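You operate a simulated robot arm through the tools that you are given. There is no shell and no other tool.

You run a simulated two-armed robot. Do the job below in one go: nothing can be reset, and whatever is moved stays where it is left.

## Task
Fill row 4 of the dark brush in the clamp and lay it on the pale handle rack.
Fine: black fibre, with the hand lever; press the release key, pull the slide out and open the clamp; lay the brush beside the bare handle on the rack; that handle stays bare; the pusher bars stay down.
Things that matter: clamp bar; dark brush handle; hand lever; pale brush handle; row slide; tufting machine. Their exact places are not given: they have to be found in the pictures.

Only the result counts: the job must be done as asked and must still hold three seconds after the hand-in. Knocking over, shifting, dropping, spilling or breaking anything else fails it.

## Robot
Two 7-joint arms with fingered hands on one trunk, on a carriage that runs on a rail from [-2, 3] to [1255, -1395] (x, y) and turns from -2.897 to 2.897 rad about z. Base frame: it is fixed where the carriage stands at the start and does not move with it; the origin is on the floor, on the carriage's upright axis, x ahead of it, y to its left, z up. Units: mm, rad, N and s.
The left shoulder is at the start at [70, 188, 1098], the right one opposite. With the tool pointing down near the work surface each hand reaches from about 100 to 820 mm from the robot's upright axis, wherever it stands, measured 20 degrees to its own side. Places, roughly: clamp bar [1500, -700, 800]; dark brush handle, pale brush handle [1500, -750, 750]; hand lever [1600, -600, 1000]; row slide [1400, -600, 800]; tufting machine [1300, -400, 1000]. Payload 4 kg a hand.
The tool frame of a hand sits at the grasp point between the pads (the TCP): z along the fingers, y along the line on which they close. The tips reach 26 mm beyond it. The gripper opens to 132 mm; its body begins 73 mm behind the TCP. The gripper is a hand of 4 fingers: y runs from the thumb to the fingers, the wrist lies at [0, 0, -224] in the tool frame, and closing takes about 1.5 s.
Orientation is that of the tool frame in the base frame, as a unit quaternion [x, y, z, w]. With the fingers straight down and closing along the base's y, the tool's x points along the base's -x, its y along +y and its z along -z.

## Interface
- The arms move only by the tool jog_arm. It takes "left_commands", "right_commands" or both (then of equal length, played together; a hand with none holds still); each is a list of rows, each a list of 3 entries, a list of its own where there are three numbers: the shift along the tool's x, y, z in units of 25 mm (1.0 is 25 mm), then the turn, a rotation vector about the tool's x, y, z in units of 4 degrees (1.0 is 4 degrees), then the opening, from 0 (shut) to 1 (fully open). In form: [[[dx, dy, dz], [rx, ry, rz], jaw], ...]. A call has 1 to 20 rows; each row shifts and turns the commanded pose from where the row before left it, along the tool's axes as they then stand. A call with a number of a shift or a turn outside -1 to 1 is refused whole. A row lasts 0.2 s, in which the tool goes at most 50 mm and 0.15 rad; a call with a longer step from one row to the next is refused whole, and so is a gripper value outside its range. Where a pose cannot be reached the arm comes as near as it can. A force on the tool above 90 N (or 10 N above the force at the start of the call, whichever is more), or a blocked arm, ends the call early, and 0.2 s more pass. Each finger travels about 72 mm/s and halts on what it meets, pressing with about 32 N; the grip force reading is that of the motor and also rises with nothing between the fingers. The clock runs only during rows and for 0.2 s after the last one: add rows that do not move to give the fingers time. The reply holds the time, the measured pose of the TCP, the force on the tool along the base axes, the opening and the grip force, in the units named above and with some noise, with the torque about the TCP (base axes, N m) and any sound that the robot's microphone picked up, and new pictures: "show" is both (left out), scene, wrist or none (wrist: the cameras of the hands that moved).
- Cameras (640 x 400 px; columns grow to the right, rows downward): "scene" is now at [135.6, 0.6, 1320.2]; the picture's right is [0.01, -1.00, 0.00], its down [-0.62, -0.00, -0.78] and it looks along [0.78, 0.01, -0.62] (base axes); focal length 272 px, centre (320, 200). "left" rides on the left gripper at [-73, 6, -94] in its tool frame; the picture's right is [-0.08, -1.00, 0.00], its down [0.78, -0.06, -0.62] and it looks along [0.61, -0.05, 0.79] (tool axes); focal length 230 px, centre (320, 200). "right" rides on the right gripper at [73, 6, -94] in its tool frame; the picture's right is [-0.08, 1.00, 0.00], its down [-0.78, -0.06, -0.62] and it looks along [-0.61, -0.05, 0.79] (tool axes); focal length 230 px, centre (320, 200).
- move_column(by): slides the trunk up (or, below 0, down) by that many mm; the arms and the scene camera ride with it, the base frame stays. It gives what a move gives, with no picture.
- drive_base(legs): drives the robot by 1 to 6 legs, each [ahead, left, turn to the left] in mm, mm and rad, along the robot's own axes; the way and the turn of a leg run together, so that a leg with both is an arc; at most 1500 mm and 3.142 rad a leg. The arms and the cameras ride along, it lands a little off, and it stops where it bumps. It keeps to its track: a leg is cut to what the track allows. It gives what a move gives, and a new picture of the scene camera.
- set_grasp(shape, hand): the hand has 4 fingers and takes this shape, open, in about a second: jaw (thumb against the fingers, like two jaws); tri (thumb and two fingers); tip (a fingertip pinch); poke (one finger out to press); point (the index stretched); flat (the hand flat); cup (the hand cupped); fist (a fist). The gripper value then closes the fingers along that shape, each until it touches; the sizes above hold for jaw. It gives what a move gives, with no picture.
- aim_head(pan, tilt): turns the head with the scene camera to pan (to the left, within 1.501 rad either way) and tilt (down, from -0.506 to 1.204), counted from straight ahead of the robot. It gives what a move gives, and a new picture of the scene camera.
- locate(camera, pixels): for up to 12 pixels [column, row] of the newest picture of that camera ("zoom" is the newest enlarged one), the place [x, y, z] in the base frame of the surface seen there, good to about 2 mm. No time passes.
- zoom(camera, box): a new picture of the part [left, top, right, bottom] of that camera's present view, enlarged. No time passes.
- hand_in(): hands the job in; it is judged then, once.

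Open the grippers and draw the arms clear of the work before you hand the job in, unless the task says otherwise.

The tools are called after "Request:" as a command line: name --argument value ..., lists and objects as JSON in quotes. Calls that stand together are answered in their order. jog_arm: Moves the arms, as the interface text tells. Its arguments: {"type":"object","properties":{"left_commands":{"type":"array","items":{"type":"array"}},"right_commands":{"type":"array","items":{"type":"array"}},"show":{"type":"string","enum":["both","scene","wrist","none"]}},"required":[]} The other tools are called the same way: move_column (by) moves the trunk up or down; set_grasp (shape, hand) gives the hand a shape; drive_base (legs) drives the base; aim_head (pan, tilt) turns the head that bears the scene camera; locate (camera, pixels) gives the place of the surface under pixels of a picture; zoom (camera, box) takes an enlarged picture of a part of a camera's view; hand_in () hands the job in.

At the start:

```text
clock: 0.0
left_eef_pos: [633.5, 217.3, 1016.1]
left_orientation: [0.0, 1.0, 0.0, 0.0]
left_ft_force: [-0.4, 1.4, 0.2]
left_wrist_torque: [-0.02, 0.02, -0.03]
left_finger_gap: 131.7
left_gripper_force: 0.0
left_shape: jaw
right_eef_pos: [632.1, -222.4, 992.7]
right_orientation: [0.0, 1.0, 0.0, 0.0]
right_ft_force: [0.1, -0.2, -0.9]
right_wrist_torque: [0.02, 0.0, -0.01]
right_finger_gap: 131.9
right_gripper_force: 0.1
right_shape: jaw
trunk travel left (down, up): [-575.0, 365.0]
robot x, y, heading: [-1.6, 1.3, 0.0]
head pan, tilt (commanded): [0.007, 0.668]
```

scene: 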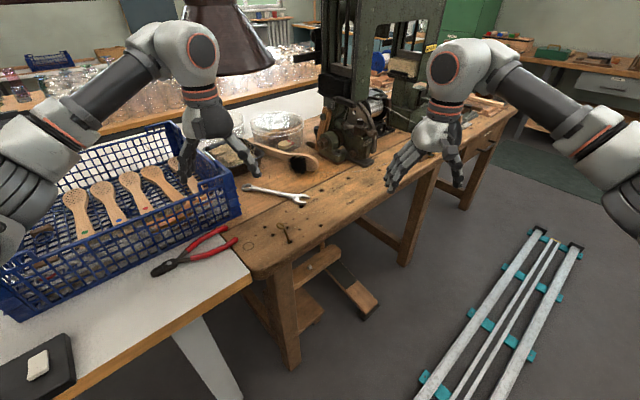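
right: 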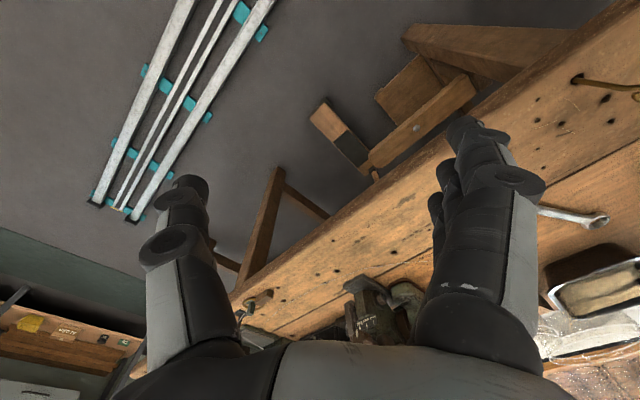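
left: 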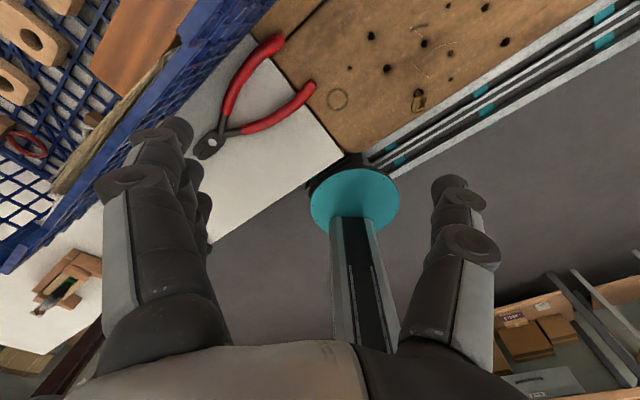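

The scene picture shows a workbench with a green tufting machine around (360,100). I'll aim the head toward the machine to see more before driving.

Request:
aim_head --pan -0.4 --tilt 0.35

```text
clock: 0.9
left_eef_pos: [634.5, 218.9, 1016.3]
left_orientation: [0.0, 1.0, -0.001, 0.0]
left_ft_force: [0.1, 0.0, 1.1]
left_wrist_torque: [0.01, -0.06, 0.02]
left_finger_gap: 132.0
left_gripper_force: 0.1
left_shape: jaw
right_eef_pos: [632.9, -223.1, 993.3]
right_orientation: [0.001, 1.0, -0.001, -0.001]
right_ft_force: [-1.2, -1.4, -0.6]
right_wrist_torque: [-0.01, -0.01, 0.01]
right_finger_gap: 131.6
right_gripper_force: 0.0
right_shape: jaw
trunk travel left (down, up): [-575.0, 365.0]
robot x, y, heading: [-2.7, -2.5, 0.002]
head pan, tilt (commanded): [-0.4, 0.351]
```

scene: 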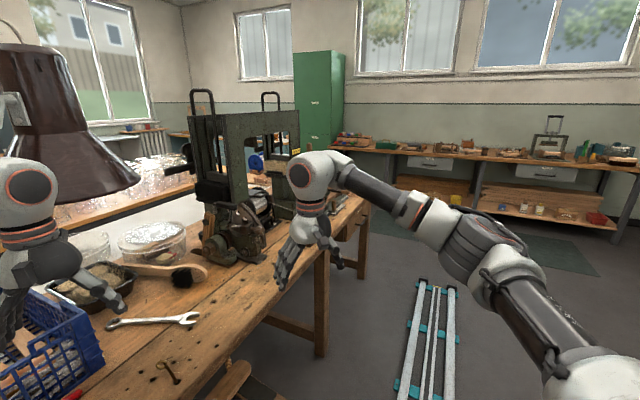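

The machine (250,180) sits on the bench beside the rail; the arms are stretched toward the bench. I draw both arms back 300 mm before driving so nothing is hit.

Request:
jog_arm --left_commands '[[[1, 0, 0], [0, 0, 0], 1], [[1, 0, 0], [0, 0, 0], 1], [[1, 0, 0], [0, 0, 0], 1], [[1, 0, 0], [0, 0, 0], 1], [[1, 0, 0], [0, 0, 0], 1], [[1, 0, 0], [0, 0, 0], 1], [[1, 0, 0], [0, 0, 0], 1], [[1, 0, 0], [0, 0, 0], 1], [[1, 0, 0], [0, 0, 0], 1], [[1, 0, 0], [0, 0, 0], 1], [[1, 0, 0], [0, 0, 0], 1]]' --right_commands '[[[1, 0, 0], [0, 0, 0], 1], [[1, 0, 0], [0, 0, 0], 1], [[1, 0, 0], [0, 0, 0], 1], [[1, 0, 0], [0, 0, 0], 1], [[1, 0, 0], [0, 0, 0], 1], [[1, 0, 0], [0, 0, 0], 1], [[1, 0, 0], [0, 0, 0], 1], [[1, 0, 0], [0, 0, 0], 1], [[1, 0, 0], [0, 0, 0], 1], [[1, 0, 0], [0, 0, 0], 1], [[1, 0, 0], [0, 0, 0], 1]]' --show "scene"

```text
clock: 3.3
left_eef_pos: [355.9, 219.0, 1018.7]
left_orientation: [0.0, 1.0, 0.0, 0.0]
left_ft_force: [0.4, -0.4, 0.6]
left_wrist_torque: [0.0, 0.01, 0.02]
left_finger_gap: 131.5
left_gripper_force: 0.0
left_shape: jaw
right_eef_pos: [355.7, -223.2, 993.9]
right_orientation: [0.0, 1.0, 0.001, 0.001]
right_ft_force: [0.1, -0.5, 0.0]
right_wrist_torque: [0.05, 0.0, 0.0]
right_finger_gap: 131.8
right_gripper_force: 0.1
right_shape: jaw
trunk travel left (down, up): [-575.0, 365.0]
robot x, y, heading: [-1.9, -0.5, 0.002]
head pan, tilt (commanded): [-0.4, 0.351]
```

scene: 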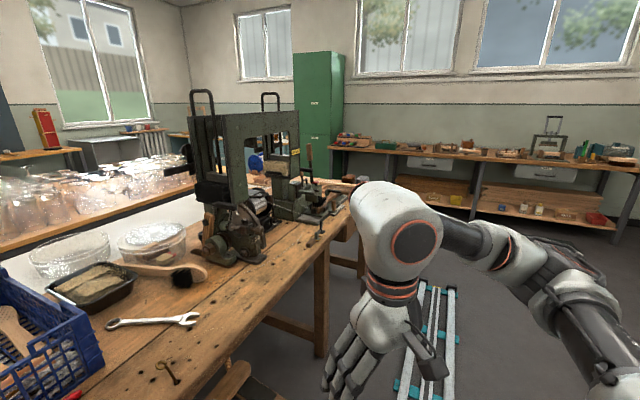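

Now I can see the machine with clamp and parts to its right around (300-350,170-230). I locate several points there.

Request:
locate --camera "scene" --pixels '[[200, 120], [295, 115], [220, 250], [310, 155], [330, 195], [320, 232], [355, 195], [300, 210], [330, 250], [180, 320], [260, 250], [275, 190]]'

Request:
zoom --camera "scene" --box '[180, 80, 380, 280]'

```text
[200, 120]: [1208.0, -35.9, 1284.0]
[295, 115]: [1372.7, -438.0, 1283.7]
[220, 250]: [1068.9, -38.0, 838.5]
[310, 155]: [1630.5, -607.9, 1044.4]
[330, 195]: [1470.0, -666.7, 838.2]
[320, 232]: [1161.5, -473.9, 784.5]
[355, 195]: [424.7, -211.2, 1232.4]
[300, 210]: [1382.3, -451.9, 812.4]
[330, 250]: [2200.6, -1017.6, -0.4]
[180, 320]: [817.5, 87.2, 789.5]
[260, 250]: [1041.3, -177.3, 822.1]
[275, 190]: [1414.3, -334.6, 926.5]
```

```text
2.00 times, centred on (280, 180) of scene
```

zoom: 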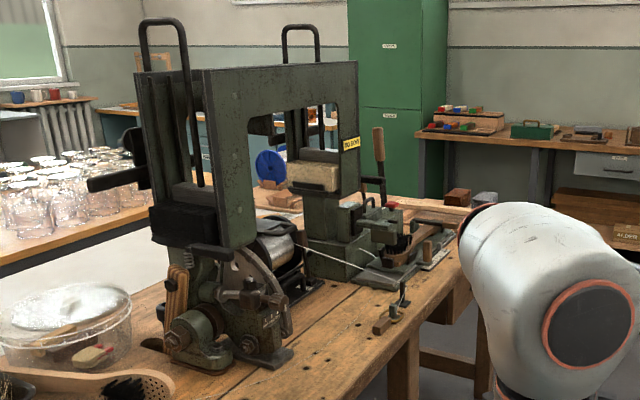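

The clamp region lies near [1470,-667,840], about 650 mm perpendicular from the rail. I drive along the rail ~1400 mm, then turn to face the bench.

Request:
drive_base --legs '[[925, -1030, 0]]'

Request:
aim_head --pan 0.6 --tilt 0.6

```text
clock: 10.2
left_eef_pos: [1288.9, -818.6, 1018.5]
left_orientation: [0.011, 1.0, 0.001, 0.001]
left_ft_force: [0.2, 0.2, 0.2]
left_wrist_torque: [0.0, -0.03, -0.02]
left_finger_gap: 131.9
left_gripper_force: 0.2
left_shape: jaw
right_eef_pos: [1277.3, -1261.0, 993.7]
right_orientation: [0.011, 1.0, 0.0, 0.0]
right_ft_force: [0.2, 0.3, -0.2]
right_wrist_torque: [0.03, 0.01, -0.01]
right_finger_gap: 131.8
right_gripper_force: 0.1
right_shape: jaw
trunk travel left (down, up): [-575.0, 365.0]
robot x, y, heading: [926.9, -1028.7, -0.021]
head pan, tilt (commanded): [-0.4, 0.351]
```

scene: 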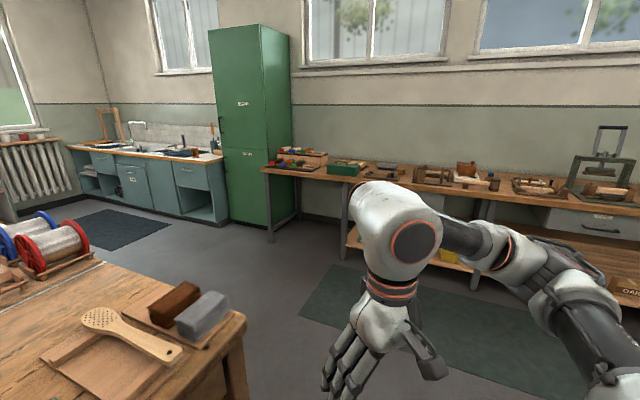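

```text
clock: 11.4
left_eef_pos: [1288.5, -819.3, 1019.3]
left_orientation: [0.011, 1.0, 0.0, 0.0]
left_ft_force: [0.8, 0.5, 0.5]
left_wrist_torque: [0.02, 0.03, 0.0]
left_finger_gap: 132.1
left_gripper_force: 0.0
left_shape: jaw
right_eef_pos: [1277.7, -1260.8, 993.5]
right_orientation: [0.011, 1.0, 0.0, 0.0]
right_ft_force: [-1.0, 0.2, -0.9]
right_wrist_torque: [0.01, 0.0, -0.02]
right_finger_gap: 131.6
right_gripper_force: 0.0
right_shape: jaw
trunk travel left (down, up): [-575.0, 365.0]
robot x, y, heading: [926.1, -1029.3, -0.016]
head pan, tilt (commanded): [0.6, 0.6]
```

scene: 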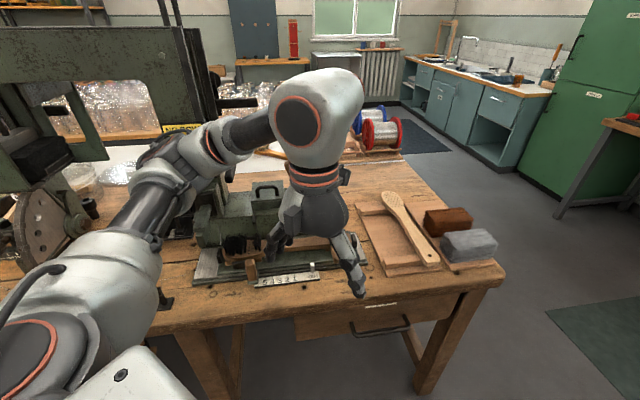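

The left hand blocks the view of the clamp at (290,250); the pale handle rests on a wooden rack at (410,225). I turn the robot left to face the bench.

Request:
drive_base --legs '[[0, 0, 0.7]]'

Request:
aim_head --pan 0.0 --tilt 0.7

```text
clock: 13.7
left_eef_pos: [1064.9, -632.7, 1018.4]
left_orientation: [-0.335, 0.942, 0.0, 0.0]
left_ft_force: [0.7, -0.5, 0.4]
left_wrist_torque: [0.0, 0.0, 0.0]
left_finger_gap: 132.0
left_gripper_force: 0.0
left_shape: jaw
right_eef_pos: [1344.6, -976.6, 993.8]
right_orientation: [-0.335, 0.942, 0.0, 0.0]
right_ft_force: [0.5, -0.2, 0.1]
right_wrist_torque: [-0.01, 0.0, 0.0]
right_finger_gap: 131.8
right_gripper_force: 0.1
right_shape: jaw
trunk travel left (down, up): [-575.0, 365.0]
robot x, y, heading: [926.5, -1029.9, 0.684]
head pan, tilt (commanded): [0.6, 0.6]
```

scene: 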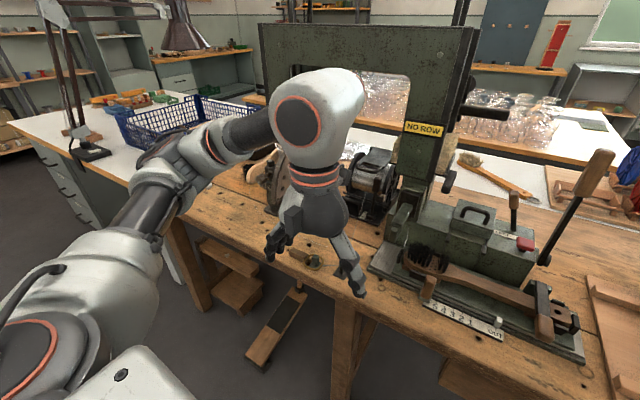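

```text
clock: 14.7
left_eef_pos: [1063.8, -633.1, 1018.5]
left_orientation: [-0.335, 0.942, 0.0, 0.0]
left_ft_force: [0.7, 0.4, -0.5]
left_wrist_torque: [-0.03, -0.02, 0.02]
left_finger_gap: 131.9
left_gripper_force: 0.0
left_shape: jaw
right_eef_pos: [1344.6, -976.6, 993.4]
right_orientation: [-0.336, 0.942, 0.0, 0.0]
right_ft_force: [-0.2, 0.3, -0.2]
right_wrist_torque: [0.01, -0.02, -0.02]
right_finger_gap: 131.9
right_gripper_force: 0.1
right_shape: jaw
trunk travel left (down, up): [-575.0, 365.0]
robot x, y, heading: [929.4, -1029.9, 0.684]
head pan, tilt (commanded): [0.0, 0.7]
```

scene: 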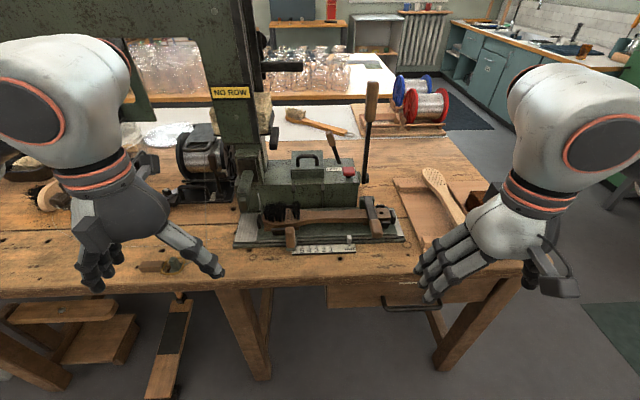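

Now the whole machine is in view: clamp around (320,215), scale/slide at (325,248), lever at (368,130), red key at (349,170). I zoom to read the details.

Request:
zoom --camera "scene" --box '[230, 140, 410, 260]'

Request:
zoom --camera "scene" --box '[270, 200, 390, 270]'

Request:
zoom --camera "scene" --box '[160, 60, 300, 220]'

```text
3.33 times, centred on (320, 200) of scene
```

zoom: 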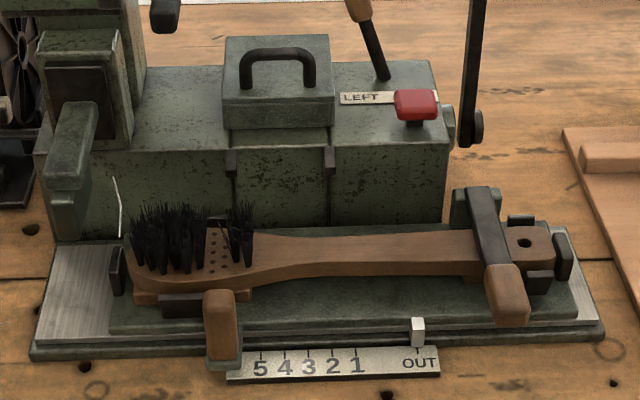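

```text
5.33 times, centred on (330, 235) of scene
```

zoom: 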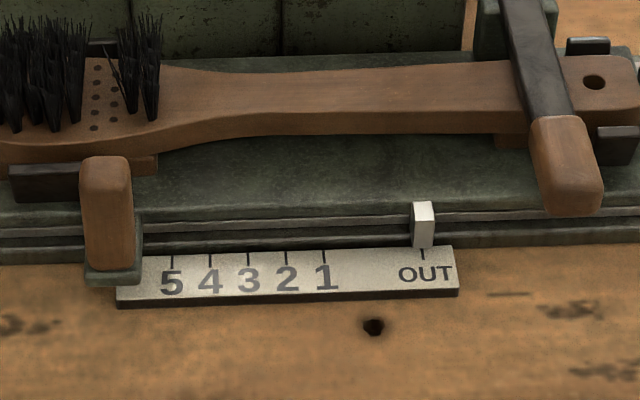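

```text
2.50 times, centred on (230, 140) of scene
```

zoom: 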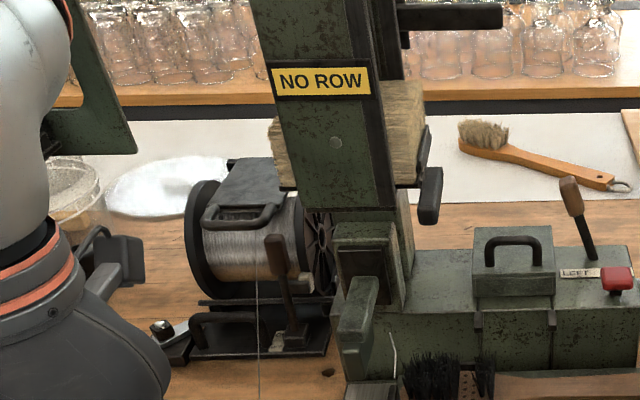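

The pointer (white block) is at OUT on the scale 5-4-3-2-1-OUT, row 4 of the brush appears empty between tufts, and a sign reads NO ROW. I locate the key parts.

Request:
locate --camera "scene" --pixels '[[292, 232], [292, 246], [347, 239], [300, 251], [307, 250], [372, 228], [364, 202], [349, 168], [370, 95], [365, 178], [337, 157], [330, 135]]'

Request:
locate --camera "scene" --pixels '[[387, 212], [378, 213], [330, 215], [290, 220], [303, 165], [306, 154], [440, 185], [430, 175], [455, 215], [410, 190], [400, 180], [420, 220]]'

Request:
zoom --camera "scene" --box '[300, 110, 380, 190]'

Request:
zoom --camera "scene" --box '[380, 150, 500, 260]'

```text
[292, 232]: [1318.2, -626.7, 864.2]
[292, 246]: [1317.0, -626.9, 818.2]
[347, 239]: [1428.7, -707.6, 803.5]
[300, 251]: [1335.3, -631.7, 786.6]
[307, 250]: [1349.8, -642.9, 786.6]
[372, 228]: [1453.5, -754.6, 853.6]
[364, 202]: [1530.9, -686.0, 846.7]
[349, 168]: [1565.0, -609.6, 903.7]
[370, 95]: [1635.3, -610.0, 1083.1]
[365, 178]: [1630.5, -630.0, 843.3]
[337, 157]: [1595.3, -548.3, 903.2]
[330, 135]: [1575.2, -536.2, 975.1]
```

```text
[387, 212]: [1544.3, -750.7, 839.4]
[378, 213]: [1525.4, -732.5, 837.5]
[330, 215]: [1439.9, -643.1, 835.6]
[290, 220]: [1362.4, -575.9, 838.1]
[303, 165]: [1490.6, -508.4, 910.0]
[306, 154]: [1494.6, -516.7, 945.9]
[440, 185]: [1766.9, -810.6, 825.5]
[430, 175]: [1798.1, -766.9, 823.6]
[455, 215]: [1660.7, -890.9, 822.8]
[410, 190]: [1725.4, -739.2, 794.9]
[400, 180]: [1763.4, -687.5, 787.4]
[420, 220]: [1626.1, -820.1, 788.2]
```

```text
5.00 times, centred on (340, 150) of scene
```

zoom: 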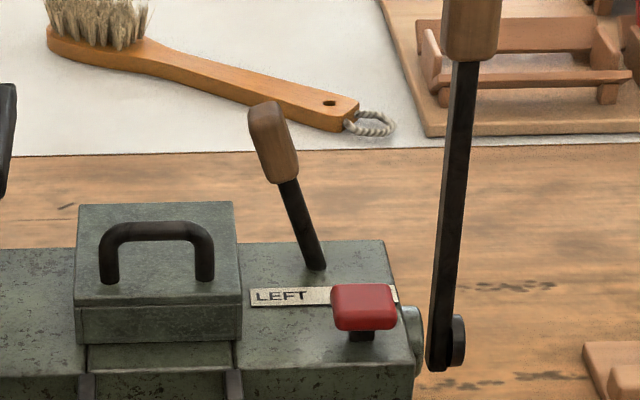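

```text
3.64 times, centred on (440, 205) of scene
```

zoom: 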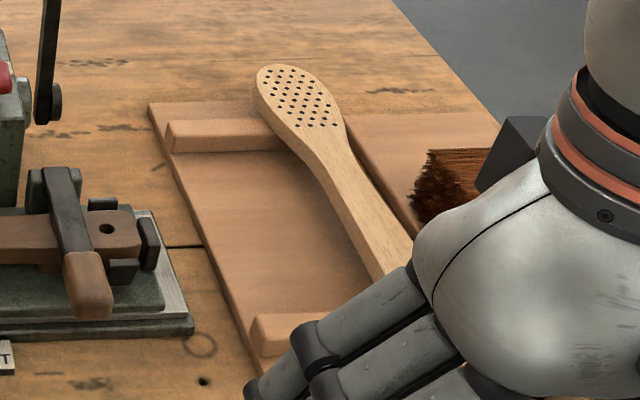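

The selector lever tilts toward LEFT on its plate, and the hand lever pivots at about [1630,-630,843]. I look at the frame and hoppers to see which side holds black fibre.

Request:
aim_head --pan 0.35 --tilt 0.3

```text
clock: 15.6
left_eef_pos: [1064.5, -633.3, 1018.9]
left_orientation: [-0.336, 0.942, 0.0, 0.0]
left_ft_force: [-0.7, -0.3, -0.2]
left_wrist_torque: [-0.01, -0.02, -0.02]
left_finger_gap: 132.0
left_gripper_force: 0.0
left_shape: jaw
right_eef_pos: [1345.1, -976.8, 993.3]
right_orientation: [-0.336, 0.942, 0.0, 0.0]
right_ft_force: [-0.4, -0.3, 0.6]
right_wrist_torque: [0.01, 0.03, 0.01]
right_finger_gap: 131.9
right_gripper_force: 0.2
right_shape: jaw
trunk travel left (down, up): [-575.0, 365.0]
robot x, y, heading: [922.9, -1025.1, 0.682]
head pan, tilt (commanded): [0.351, 0.3]
```

scene: 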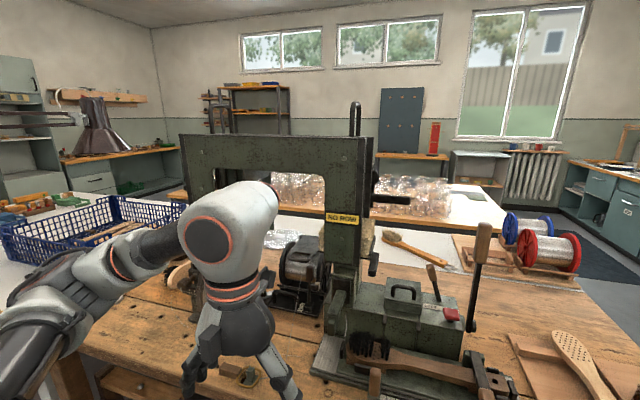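

The left forearm hides the left hopper at about (215,230). I lower the left hand 175 mm, which stays in front of the bench edge, to clear the view.

Request:
jog_arm --left_commands '[[[0.5, 0, 1], [0, 0, 0], 1], [[0.5, 0, 1], [0, 0, 0], 1], [[0.5, 0, 1], [0, 0, 0], 1], [[0.5, 0, 1], [0, 0, 0], 1], [[0.5, 0, 1], [0, 0, 0], 1], [[0.5, 0, 1], [0, 0, 0], 1], [[0.5, 0, 1], [0, 0, 0], 1]]' --show "both"

```text
clock: 17.2
left_eef_pos: [1007.7, -680.7, 869.0]
left_orientation: [-0.335, 0.942, 0.0, 0.0]
left_ft_force: [0.0, -0.1, 0.4]
left_wrist_torque: [-0.02, 0.0, 0.03]
left_finger_gap: 132.2
left_gripper_force: 0.1
left_shape: jaw
left hand out of reach, approached as far as the arm can: row 7
right_eef_pos: [1344.2, -977.4, 993.7]
right_orientation: [-0.335, 0.942, -0.001, 0.001]
right_ft_force: [-0.2, 0.7, 0.2]
right_wrist_torque: [0.02, 0.01, 0.01]
right_finger_gap: 131.6
right_gripper_force: 0.1
right_shape: jaw
trunk travel left (down, up): [-575.0, 365.0]
robot x, y, heading: [929.4, -1028.3, 0.686]
head pan, tilt (commanded): [0.351, 0.3]
```

scene: 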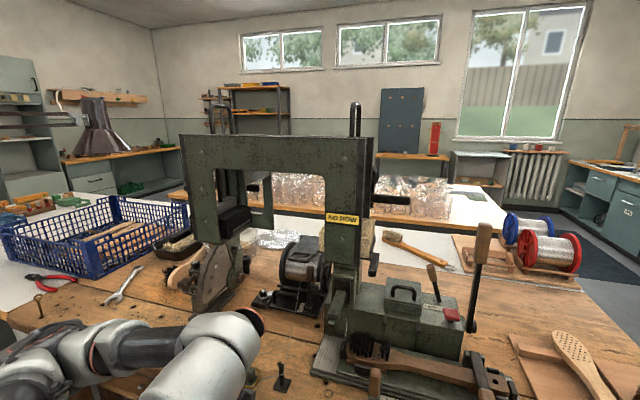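
left: 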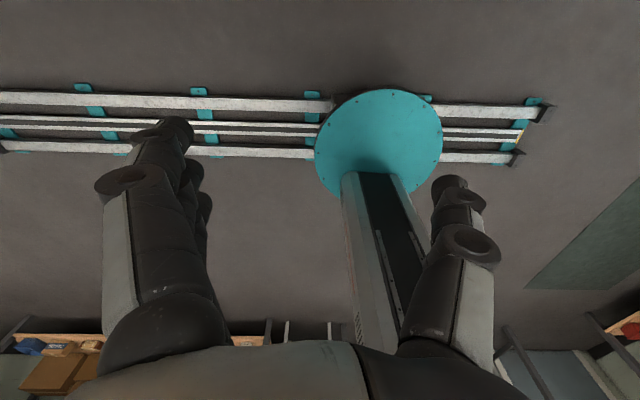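

The left hopper is now visible at (235,215). I zoom in on both hoppers.

Request:
zoom --camera "scene" --box '[170, 120, 300, 320]'

Request:
zoom --camera "scene" --box '[300, 90, 430, 310]'

Request:
zoom --camera "scene" --box '[380, 220, 520, 400]'

```text
2.00 times, centred on (235, 220) of scene
```

zoom: 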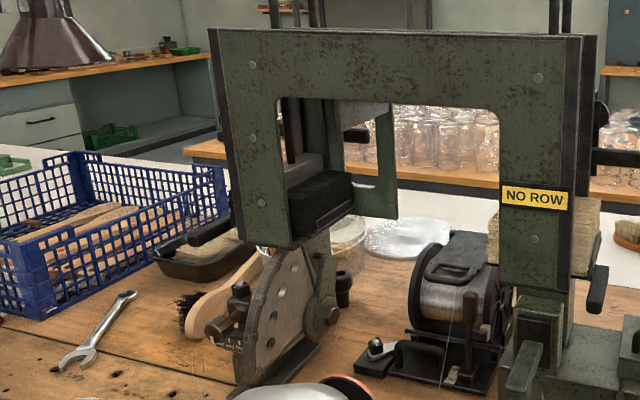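

```text
1.82 times, centred on (365, 200) of scene
```

zoom: 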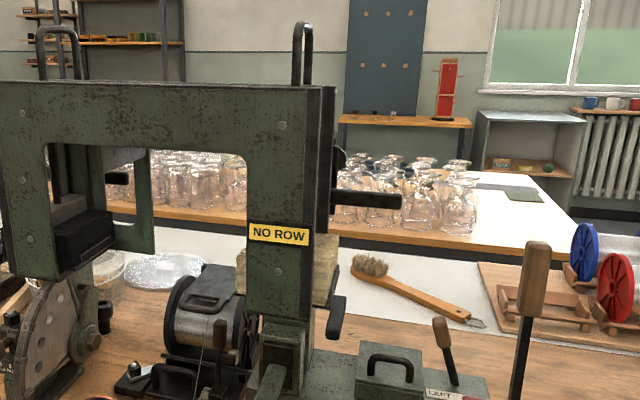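

```text
2.22 times, centred on (450, 310) of scene
```

zoom: 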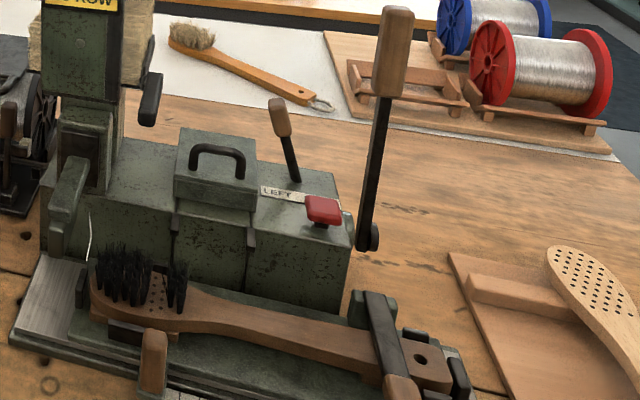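

The left hopper holds black fibre and the right one tan; the selector already points LEFT. I go back to the machine view and measure the scale, slide and clamp precisely.

Request:
aim_head --pan 0.0 --tilt 0.75

Request:
zoom --camera "scene" --box '[270, 180, 390, 255]'

```text
clock: 18.1
left_eef_pos: [1006.3, -680.5, 868.5]
left_orientation: [-0.336, 0.942, 0.001, -0.001]
left_ft_force: [-0.2, -0.5, -0.5]
left_wrist_torque: [0.04, 0.03, 0.01]
left_finger_gap: 132.0
left_gripper_force: 0.1
left_shape: jaw
right_eef_pos: [1343.9, -976.7, 993.8]
right_orientation: [-0.336, 0.942, 0.0, 0.0]
right_ft_force: [0.6, -0.2, 0.6]
right_wrist_torque: [0.01, -0.03, 0.0]
right_finger_gap: 131.8
right_gripper_force: 0.1
right_shape: jaw
trunk travel left (down, up): [-575.0, 365.0]
robot x, y, heading: [925.2, -1033.2, 0.685]
head pan, tilt (commanded): [0.0, 0.75]
```

scene: 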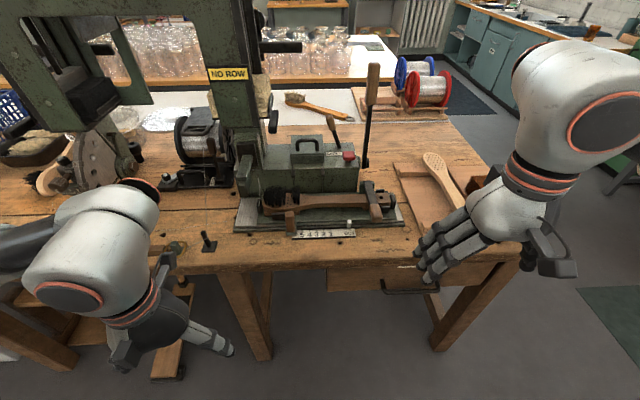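

```text
5.33 times, centred on (330, 218) of scene
```

zoom: 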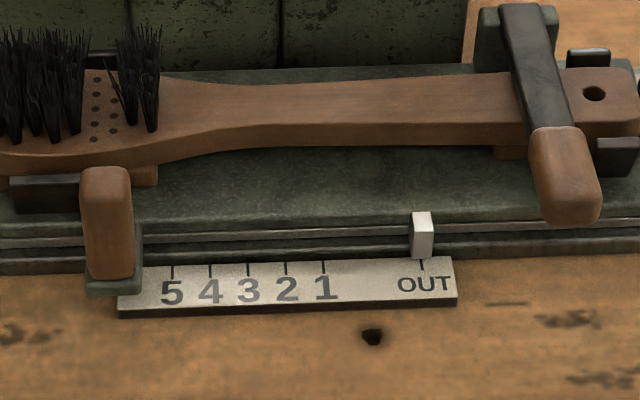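

I locate the scale ticks, pointer and knob points on this zoom.

Request:
locate --camera "zoom" --pixels '[[172, 276], [210, 274], [247, 272], [285, 271], [324, 268], [422, 268], [422, 215], [422, 245], [107, 240], [106, 172], [86, 230], [132, 230]]'

Request:
locate --camera "zoom" --pixels '[[112, 288], [300, 195], [300, 150], [300, 110], [300, 85], [565, 180], [545, 140], [520, 20], [590, 215], [540, 215], [615, 95], [500, 100]]'

```text
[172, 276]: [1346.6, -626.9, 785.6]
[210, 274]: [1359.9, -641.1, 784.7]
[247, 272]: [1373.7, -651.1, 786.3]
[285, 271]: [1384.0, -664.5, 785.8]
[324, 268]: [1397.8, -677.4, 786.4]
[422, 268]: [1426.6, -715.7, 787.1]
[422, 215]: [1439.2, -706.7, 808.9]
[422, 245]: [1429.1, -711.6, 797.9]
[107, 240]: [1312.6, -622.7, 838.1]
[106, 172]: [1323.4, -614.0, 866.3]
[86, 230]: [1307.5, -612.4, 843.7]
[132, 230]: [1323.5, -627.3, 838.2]
```

```text
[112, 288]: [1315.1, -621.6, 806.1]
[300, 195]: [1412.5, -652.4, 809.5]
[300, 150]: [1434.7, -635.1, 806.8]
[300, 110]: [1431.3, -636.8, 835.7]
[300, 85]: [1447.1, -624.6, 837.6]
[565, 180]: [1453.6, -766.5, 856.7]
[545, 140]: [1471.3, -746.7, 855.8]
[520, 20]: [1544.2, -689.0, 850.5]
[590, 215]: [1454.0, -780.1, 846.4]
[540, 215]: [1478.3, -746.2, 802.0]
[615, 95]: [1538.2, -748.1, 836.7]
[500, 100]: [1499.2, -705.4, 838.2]
```

The ticks give row 4 about 101 mm left of OUT along direction (0.669,-0.743). I turn the base slightly to square up with the machine, then check the machine head's position for clearance.

Request:
drive_base --legs '[[0, 0, 0.048]]'

Request:
aim_head --pan 0.1 --tilt 0.75

Request:
zoom --camera "scene" --box '[230, 140, 350, 240]'

```text
clock: 18.9
left_eef_pos: [990.5, -677.9, 869.4]
left_orientation: [-0.358, 0.934, 0.0, 0.0]
left_ft_force: [-0.2, -0.4, 0.9]
left_wrist_torque: [0.01, -0.01, 0.01]
left_finger_gap: 131.8
left_gripper_force: 0.1
left_shape: jaw
right_eef_pos: [1340.3, -957.2, 994.4]
right_orientation: [-0.358, 0.934, 0.0, -0.001]
right_ft_force: [-0.4, 0.3, -0.3]
right_wrist_torque: [0.01, -0.01, -0.03]
right_finger_gap: 131.6
right_gripper_force: 0.0
right_shape: jaw
trunk travel left (down, up): [-575.0, 365.0]
robot x, y, heading: [926.2, -1029.0, 0.731]
head pan, tilt (commanded): [0.0, 0.75]
```

scene: 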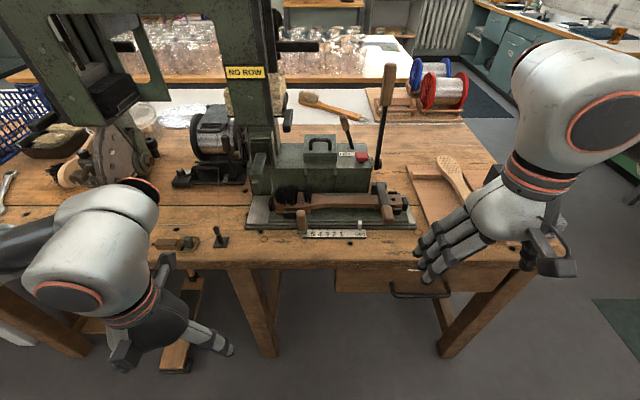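

```text
clock: 19.6
left_eef_pos: [991.1, -677.2, 867.8]
left_orientation: [-0.357, 0.934, 0.0, 0.0]
left_ft_force: [-0.4, 0.6, -0.5]
left_wrist_torque: [0.02, 0.02, 0.0]
left_finger_gap: 132.2
left_gripper_force: 0.0
left_shape: jaw
right_eef_pos: [1341.6, -957.4, 993.8]
right_orientation: [-0.357, 0.934, 0.0, 0.0]
right_ft_force: [-0.2, 0.1, -0.6]
right_wrist_torque: [-0.01, 0.01, -0.01]
right_finger_gap: 132.0
right_gripper_force: 0.1
right_shape: jaw
trunk travel left (down, up): [-575.0, 365.0]
robot x, y, heading: [927.4, -1030.4, 0.726]
head pan, tilt (commanded): [0.099, 0.75]
```

scene: 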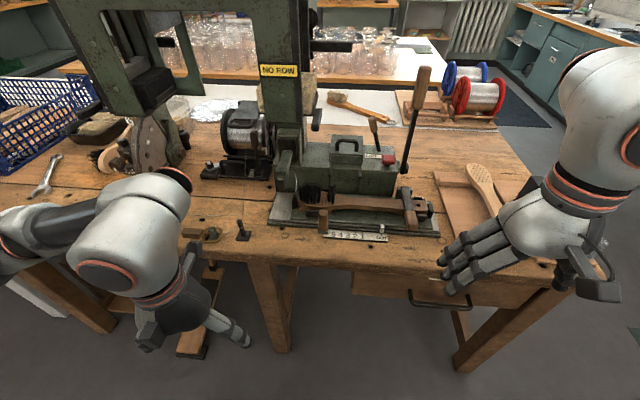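

```text
4.00 times, centred on (290, 190) of scene
```

zoom: 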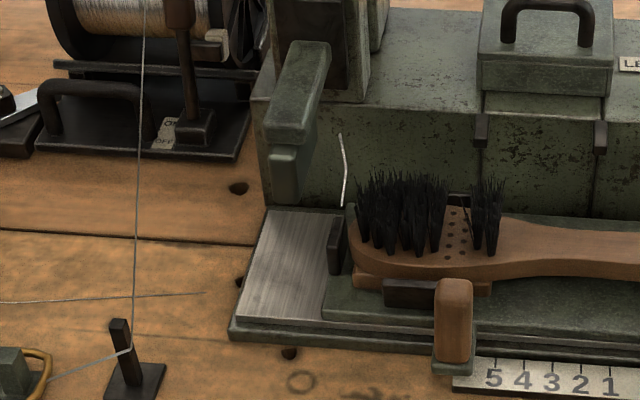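

I note a thin wire from the spool down to a small stand at (243,230), to be avoided. I locate the head nose, wire stand, row-4 holes and body for clearances.

Request:
locate --camera "zoom" --pixels '[[300, 70], [290, 130], [285, 185], [320, 60], [455, 235], [120, 330], [125, 385], [137, 200], [145, 20], [240, 325], [335, 245], [342, 190]]'

Request:
locate --camera "scene" --pixels '[[243, 222], [253, 160], [254, 100], [256, 40], [210, 232], [190, 235], [285, 225], [240, 60], [290, 68], [300, 120], [300, 160], [275, 30]]'

```text
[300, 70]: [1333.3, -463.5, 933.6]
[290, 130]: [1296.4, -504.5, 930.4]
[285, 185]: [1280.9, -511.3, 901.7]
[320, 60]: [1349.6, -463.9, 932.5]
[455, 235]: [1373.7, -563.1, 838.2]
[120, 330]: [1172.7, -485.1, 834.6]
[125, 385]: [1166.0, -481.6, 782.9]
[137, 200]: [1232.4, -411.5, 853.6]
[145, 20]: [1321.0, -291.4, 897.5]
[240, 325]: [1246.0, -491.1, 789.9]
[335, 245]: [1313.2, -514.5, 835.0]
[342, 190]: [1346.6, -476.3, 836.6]
```

```text
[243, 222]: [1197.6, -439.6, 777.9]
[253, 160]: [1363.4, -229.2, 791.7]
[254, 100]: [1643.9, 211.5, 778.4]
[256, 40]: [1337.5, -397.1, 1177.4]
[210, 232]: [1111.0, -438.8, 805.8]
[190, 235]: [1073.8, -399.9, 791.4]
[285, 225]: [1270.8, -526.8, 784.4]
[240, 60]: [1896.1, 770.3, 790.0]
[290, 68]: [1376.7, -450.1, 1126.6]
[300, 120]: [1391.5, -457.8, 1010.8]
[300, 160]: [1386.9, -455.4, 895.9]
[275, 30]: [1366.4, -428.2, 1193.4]
```

The nose tip sits at s≈1237 (along the slide axis), matching row 4 after a 101 mm shift. I bring the left hand up, forward and right in front of the knob, then tilt it 60° so it reaches the knob from the front, clear of the machine's nose.

Request:
jog_arm --left_commands '[[[-1, -1, -1], [0, 0, 0], 0.6], [[-1, -1, -1], [0, 0, 0], 0.6], [[-1, -1, -1], [0, 0, 0], 0.6], [[-1, -1, -1], [0, 0, 0], 0.6], [[-1, -1, -1], [0, 0, 0], 0.6], [[0, -1, 0], [0, -1, 0], 0.6], [[0, -1, 0], [0, -1, 0], 0.6], [[0, 0, 0], [0, -1, 0], 0.6], [[0, 0, 0], [0, -1, 0], 0.6], [[0, 0, 0], [0, -1, 0], 0.6], [[0, 0, 0], [0, -1, 0], 0.6], [[0, 0, 0], [0, -1, 0], 0.6], [[0, 0, 0], [0, -1, 0], 0.6], [[0, 0, 0], [0, -1, 0], 0.6], [[0, 0, 0], [0, -1, 0], 0.6], [[0, 0, 0], [0, -1, 0], 0.6], [[0, 0, 0], [0, -1, 0], 0.6], [[0, 0, 0], [0, -1, 0], 0.6], [[0, 0, 0], [0, -1, 0], 0.6], [[0, 0, 0], [0, -1, 0], 0.6]]' --show "both"

```text
clock: 23.8
left_eef_pos: [1199.5, -723.7, 994.0]
left_orientation: [-0.309, 0.809, 0.178, 0.467]
left_ft_force: [-0.1, 0.4, -0.4]
left_wrist_torque: [0.02, -0.02, 0.01]
left_finger_gap: 80.0
left_gripper_force: 0.1
left_shape: jaw
right_eef_pos: [1340.9, -957.8, 993.0]
right_orientation: [-0.358, 0.934, 0.0, 0.001]
right_ft_force: [0.0, 0.0, -0.2]
right_wrist_torque: [-0.01, 0.04, -0.03]
right_finger_gap: 131.4
right_gripper_force: 0.0
right_shape: jaw
trunk travel left (down, up): [-575.0, 365.0]
robot x, y, heading: [927.1, -1030.0, 0.729]
head pan, tilt (commanded): [0.099, 0.75]
```

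scene: 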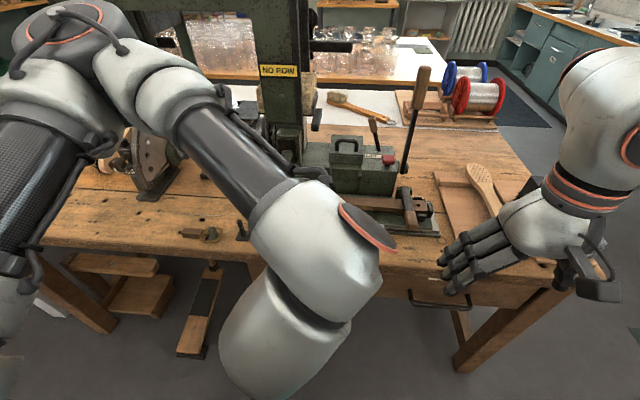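
left: 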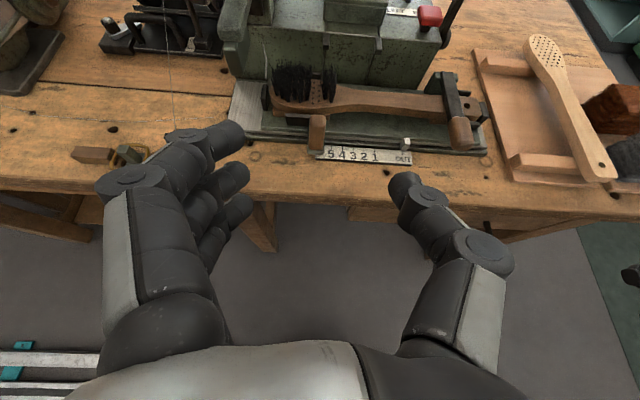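

The wrist camera now sees the knob (317,130) and scale. I check the forearm's clearance from the frame by locating points on it.

Request:
locate --camera "scene" --pixels '[[200, 110], [240, 140], [150, 60], [100, 30], [280, 180], [340, 210], [310, 300]]'

Request:
zoom --camera "left" --box '[210, 60, 490, 200]'

```text
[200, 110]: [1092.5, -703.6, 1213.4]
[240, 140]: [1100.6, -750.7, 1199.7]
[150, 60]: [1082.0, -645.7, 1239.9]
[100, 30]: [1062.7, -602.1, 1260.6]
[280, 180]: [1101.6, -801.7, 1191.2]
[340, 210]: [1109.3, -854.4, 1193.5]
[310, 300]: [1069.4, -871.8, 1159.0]
```

```text
2.29 times, centred on (350, 130) of left
```

zoom: 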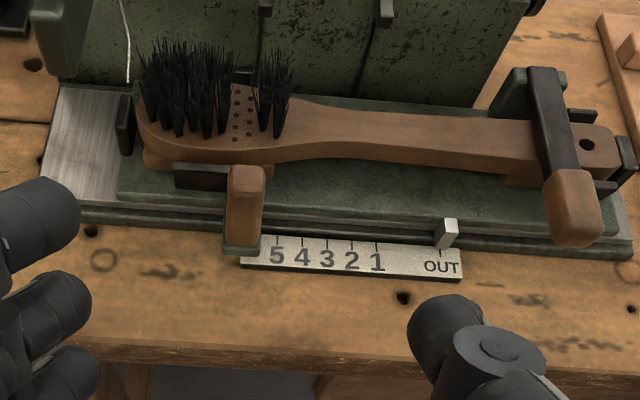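

The forearm is about 380 mm in front of the frame, so clear. I measure the knob and supports from this closer wrist view.

Request:
locate --camera "zoom" --pixels '[[246, 173], [243, 210], [232, 200], [258, 215], [242, 242], [195, 175], [230, 250], [440, 225], [440, 247], [302, 250], [180, 200], [100, 210]]'

```text
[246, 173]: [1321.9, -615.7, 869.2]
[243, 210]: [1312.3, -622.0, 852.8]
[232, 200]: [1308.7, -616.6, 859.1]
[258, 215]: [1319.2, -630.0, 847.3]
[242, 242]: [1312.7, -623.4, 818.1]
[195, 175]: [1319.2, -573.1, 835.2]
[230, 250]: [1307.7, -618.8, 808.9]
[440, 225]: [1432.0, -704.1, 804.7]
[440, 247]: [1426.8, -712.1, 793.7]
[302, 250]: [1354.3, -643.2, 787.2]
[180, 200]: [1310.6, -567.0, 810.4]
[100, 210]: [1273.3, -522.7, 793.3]
```

Knob is centred at s≈1341, perpendicular 559–583, z 815–869. I advance the left hand most of the way toward it with the fingers partly open.

Request:
jog_arm --left_commands '[[[0.22, -0.04, 0.9], [0, 0, 0], 0.55], [[0.22, 0, 0.9], [0, 0, 0], 0.55], [[0.22, 0, 0.9], [0, 0, 0], 0.55], [[0.22, 0, 0.9], [0, 0, 0], 0.55], [[0.22, 0, 0.9], [0, 0, 0], 0.55], [[0.22, 0, 0.9], [0, 0, 0], 0.55], [[0.22, 0, 0.9], [0, 0, 0], 0.55]]' --show "both"

```text
clock: 25.4
left_eef_pos: [1289.9, -646.9, 882.9]
left_orientation: [-0.31, 0.809, 0.179, 0.467]
left_ft_force: [-0.6, 0.1, 0.0]
left_wrist_torque: [-0.01, 0.0, 0.02]
left_finger_gap: 73.6
left_gripper_force: 0.1
left_shape: jaw
right_eef_pos: [1341.5, -957.9, 993.2]
right_orientation: [-0.358, 0.934, 0.0, -0.001]
right_ft_force: [0.6, 0.8, -0.2]
right_wrist_torque: [0.02, 0.0, -0.01]
right_finger_gap: 131.9
right_gripper_force: 0.1
right_shape: jaw
trunk travel left (down, up): [-575.0, 365.0]
robot x, y, heading: [926.4, -1025.1, 0.734]
head pan, tilt (commanded): [0.099, 0.75]
```

scene: 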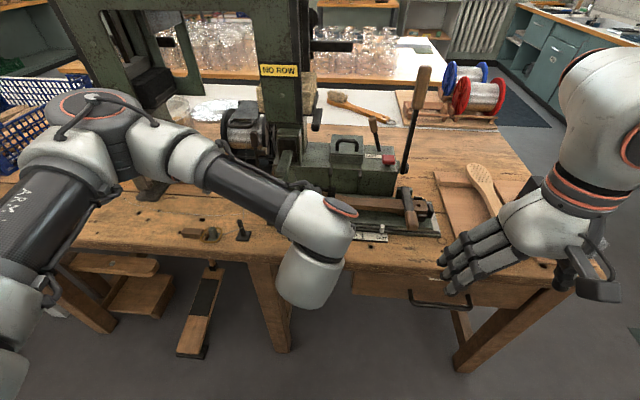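
left: 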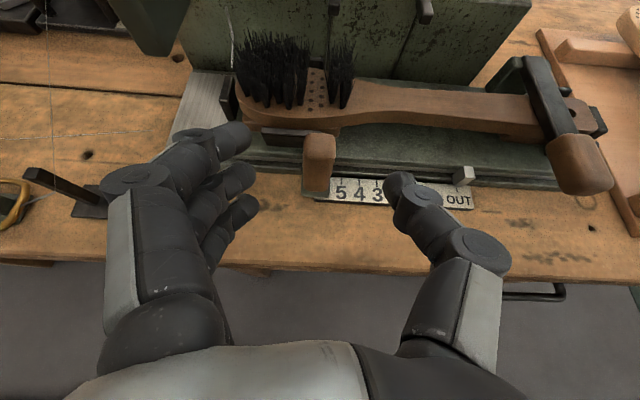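

The knob (319,160) lies between fingers (240,150) and thumb (405,190). I advance the last ~50 mm.

Request:
jog_arm --left_commands '[[[0.2, 0.05, 0.65], [0, 0, 0], 0.55], [[0.2, 0.05, 0.65], [0, 0, 0], 0.55], [[0, 0, 0.6], [0, 0, 0], 0.55]]' --show "wrist"

```text
clock: 26.2
left_eef_pos: [1314.2, -619.5, 848.1]
left_orientation: [-0.31, 0.809, 0.179, 0.466]
left_ft_force: [0.1, 0.3, -0.8]
left_wrist_torque: [-0.02, 0.02, -0.01]
left_finger_gap: 73.4
left_gripper_force: 0.0
left_shape: jaw
right_eef_pos: [1340.8, -956.8, 993.4]
right_orientation: [-0.357, 0.934, 0.0, 0.0]
right_ft_force: [0.5, 0.1, -0.6]
right_wrist_torque: [0.01, 0.0, 0.01]
right_finger_gap: 131.8
right_gripper_force: 0.0
right_shape: jaw
trunk travel left (down, up): [-575.0, 365.0]
robot x, y, heading: [925.6, -1029.7, 0.734]
head pan, tilt (commanded): [0.099, 0.75]
```

left: 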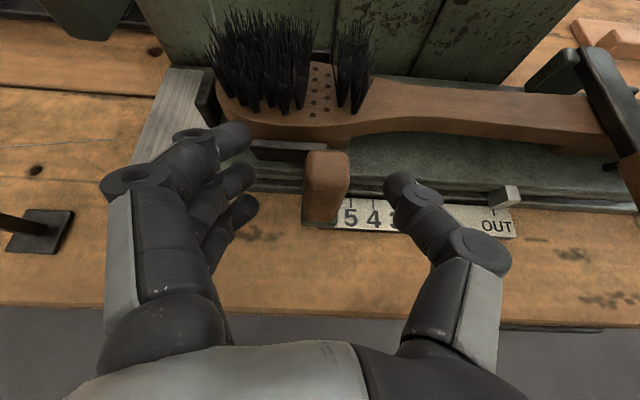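

TCP is centred on the knob with no contact. I close the fingers on it.

Request:
jog_arm --left_commands '[[[0, 0, 0], [0, 0, 0], 0.3], [[0, 0, 0], [0, 0, 0], 0.3], [[0, 0, 0], [0, 0, 0], 0.1], [[0, 0, 0], [0, 0, 0], 0.1], [[0, 0, 0], [0, 0, 0], 0.1]]' --show "wrist"

```text
clock: 27.4
left_eef_pos: [1314.4, -620.8, 849.4]
left_orientation: [-0.31, 0.809, 0.179, 0.466]
left_ft_force: [3.8, 1.9, -1.9]
left_wrist_torque: [-0.02, 0.06, -0.13]
left_finger_gap: 14.6
left_gripper_force: 32.8
left_shape: jaw
right_eef_pos: [1342.6, -957.2, 993.7]
right_orientation: [-0.357, 0.934, 0.0, 0.0]
right_ft_force: [0.3, -0.1, 0.2]
right_wrist_torque: [0.02, 0.03, 0.0]
right_finger_gap: 132.0
right_gripper_force: 0.1
right_shape: jaw
trunk travel left (down, up): [-575.0, 365.0]
robot x, y, heading: [928.2, -1030.6, 0.73]
head pan, tilt (commanded): [0.099, 0.75]
```

left: 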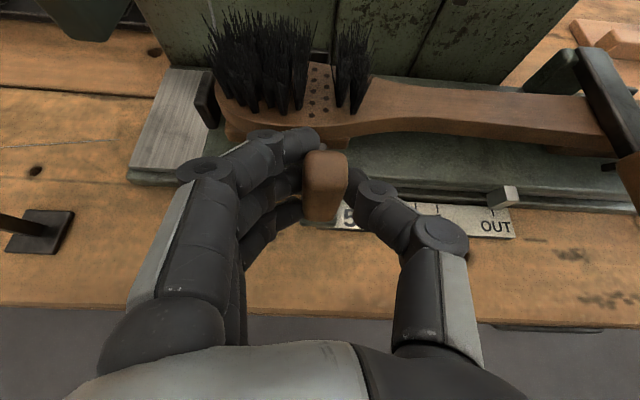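

The knob is gripped. I slide it left 50 mm in small steps and check the pointer.

Request:
jog_arm --left_commands '[[[0, 0.4, 0], [0, 0, 0], 0.1], [[0, 0.4, 0], [0, 0, 0], 0.1], [[0, 0.4, 0], [0, 0, 0], 0.1], [[0, 0.4, 0], [0, 0, 0], 0.1], [[0, 0.4, 0], [0, 0, 0], 0.1], [[0, 0, 0], [0, 0, 0], 0.1]]' --show "both"

```text
clock: 28.8
left_eef_pos: [1281.0, -583.8, 848.1]
left_orientation: [-0.31, 0.809, 0.179, 0.466]
left_ft_force: [2.0, -0.4, -4.0]
left_wrist_torque: [-0.08, 0.13, -0.12]
left_finger_gap: 14.4
left_gripper_force: 32.2
left_shape: jaw
right_eef_pos: [1342.4, -958.4, 993.3]
right_orientation: [-0.358, 0.934, 0.0, 0.0]
right_ft_force: [0.5, -0.1, -0.3]
right_wrist_torque: [-0.02, 0.01, -0.02]
right_finger_gap: 131.7
right_gripper_force: 0.1
right_shape: jaw
trunk travel left (down, up): [-575.0, 365.0]
robot x, y, heading: [924.5, -1029.4, 0.726]
head pan, tilt (commanded): [0.099, 0.75]
```

scene: 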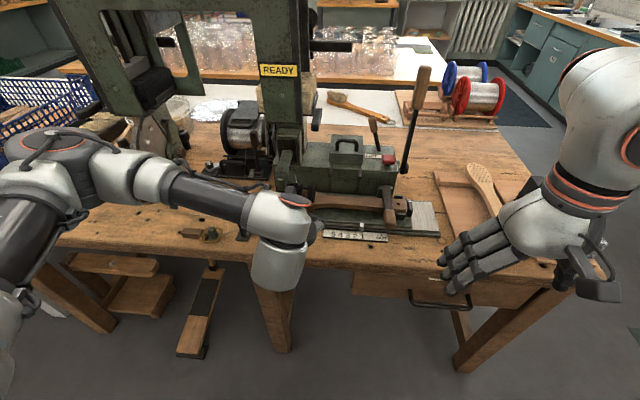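
left: 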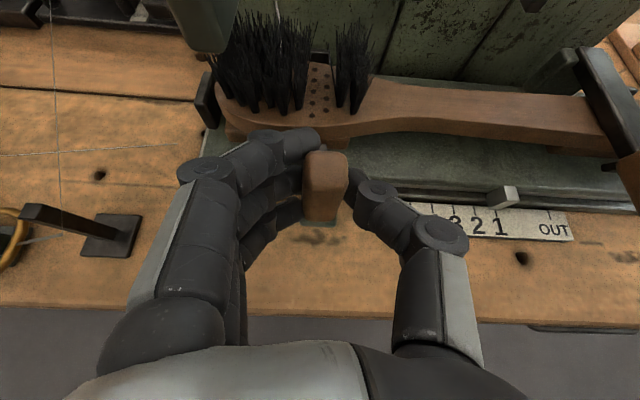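

The sign now reads READY (row 1) after 50 mm. I move 38 mm more and check the pointer.

Request:
jog_arm --left_commands '[[[0, 0.3, 0], [0, 0, 0], 0.1], [[0, 0.3, 0], [0, 0, 0], 0.1], [[0, 0.3, 0], [0, 0, 0], 0.1], [[0, 0.3, 0], [0, 0, 0], 0.1], [[0, 0.3, 0], [0, 0, 0], 0.1], [[0, 0, 0], [0, 0, 0], 0.1]]' --show "both"

Request:
zoom --camera "scene" --box '[290, 190, 410, 260]'

Request:
zoom --camera "left" --box '[340, 130, 640, 290]'

```text
clock: 30.2
left_eef_pos: [1255.4, -555.1, 848.8]
left_orientation: [-0.31, 0.809, 0.179, 0.466]
left_ft_force: [7.8, 4.1, 3.1]
left_wrist_torque: [-0.03, 0.04, -0.1]
left_finger_gap: 14.5
left_gripper_force: 32.2
left_shape: jaw
right_eef_pos: [1340.7, -957.6, 993.0]
right_orientation: [-0.358, 0.934, -0.001, 0.0]
right_ft_force: [-0.2, 0.2, -0.1]
right_wrist_torque: [0.01, 0.02, 0.01]
right_finger_gap: 131.9
right_gripper_force: 0.0
right_shape: jaw
trunk travel left (down, up): [-575.0, 365.0]
robot x, y, heading: [926.7, -1025.8, 0.731]
head pan, tilt (commanded): [0.099, 0.75]
```

scene: 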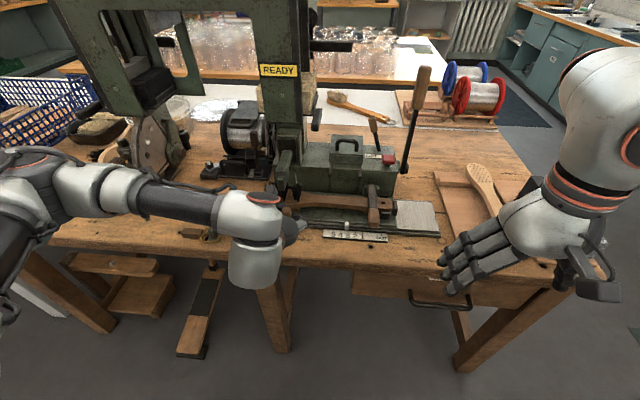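
left: 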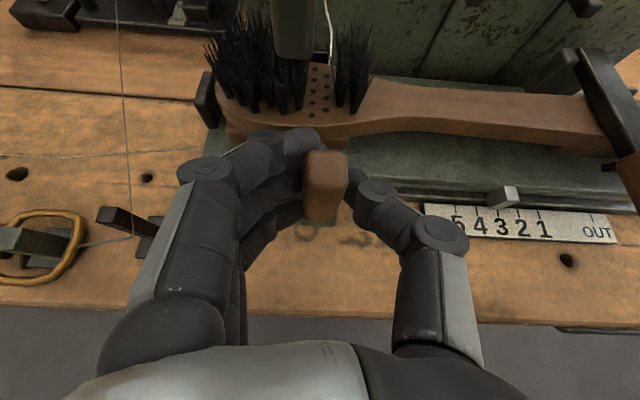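

```text
5.33 times, centred on (350, 225) of scene
```

zoom: 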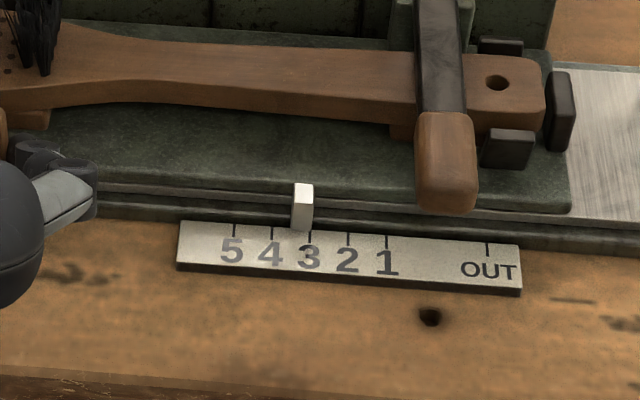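

```text
2.13 times, centred on (490, 210) of left
```

zoom: 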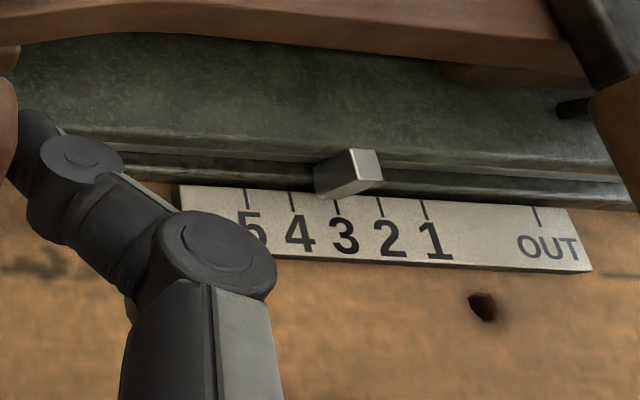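

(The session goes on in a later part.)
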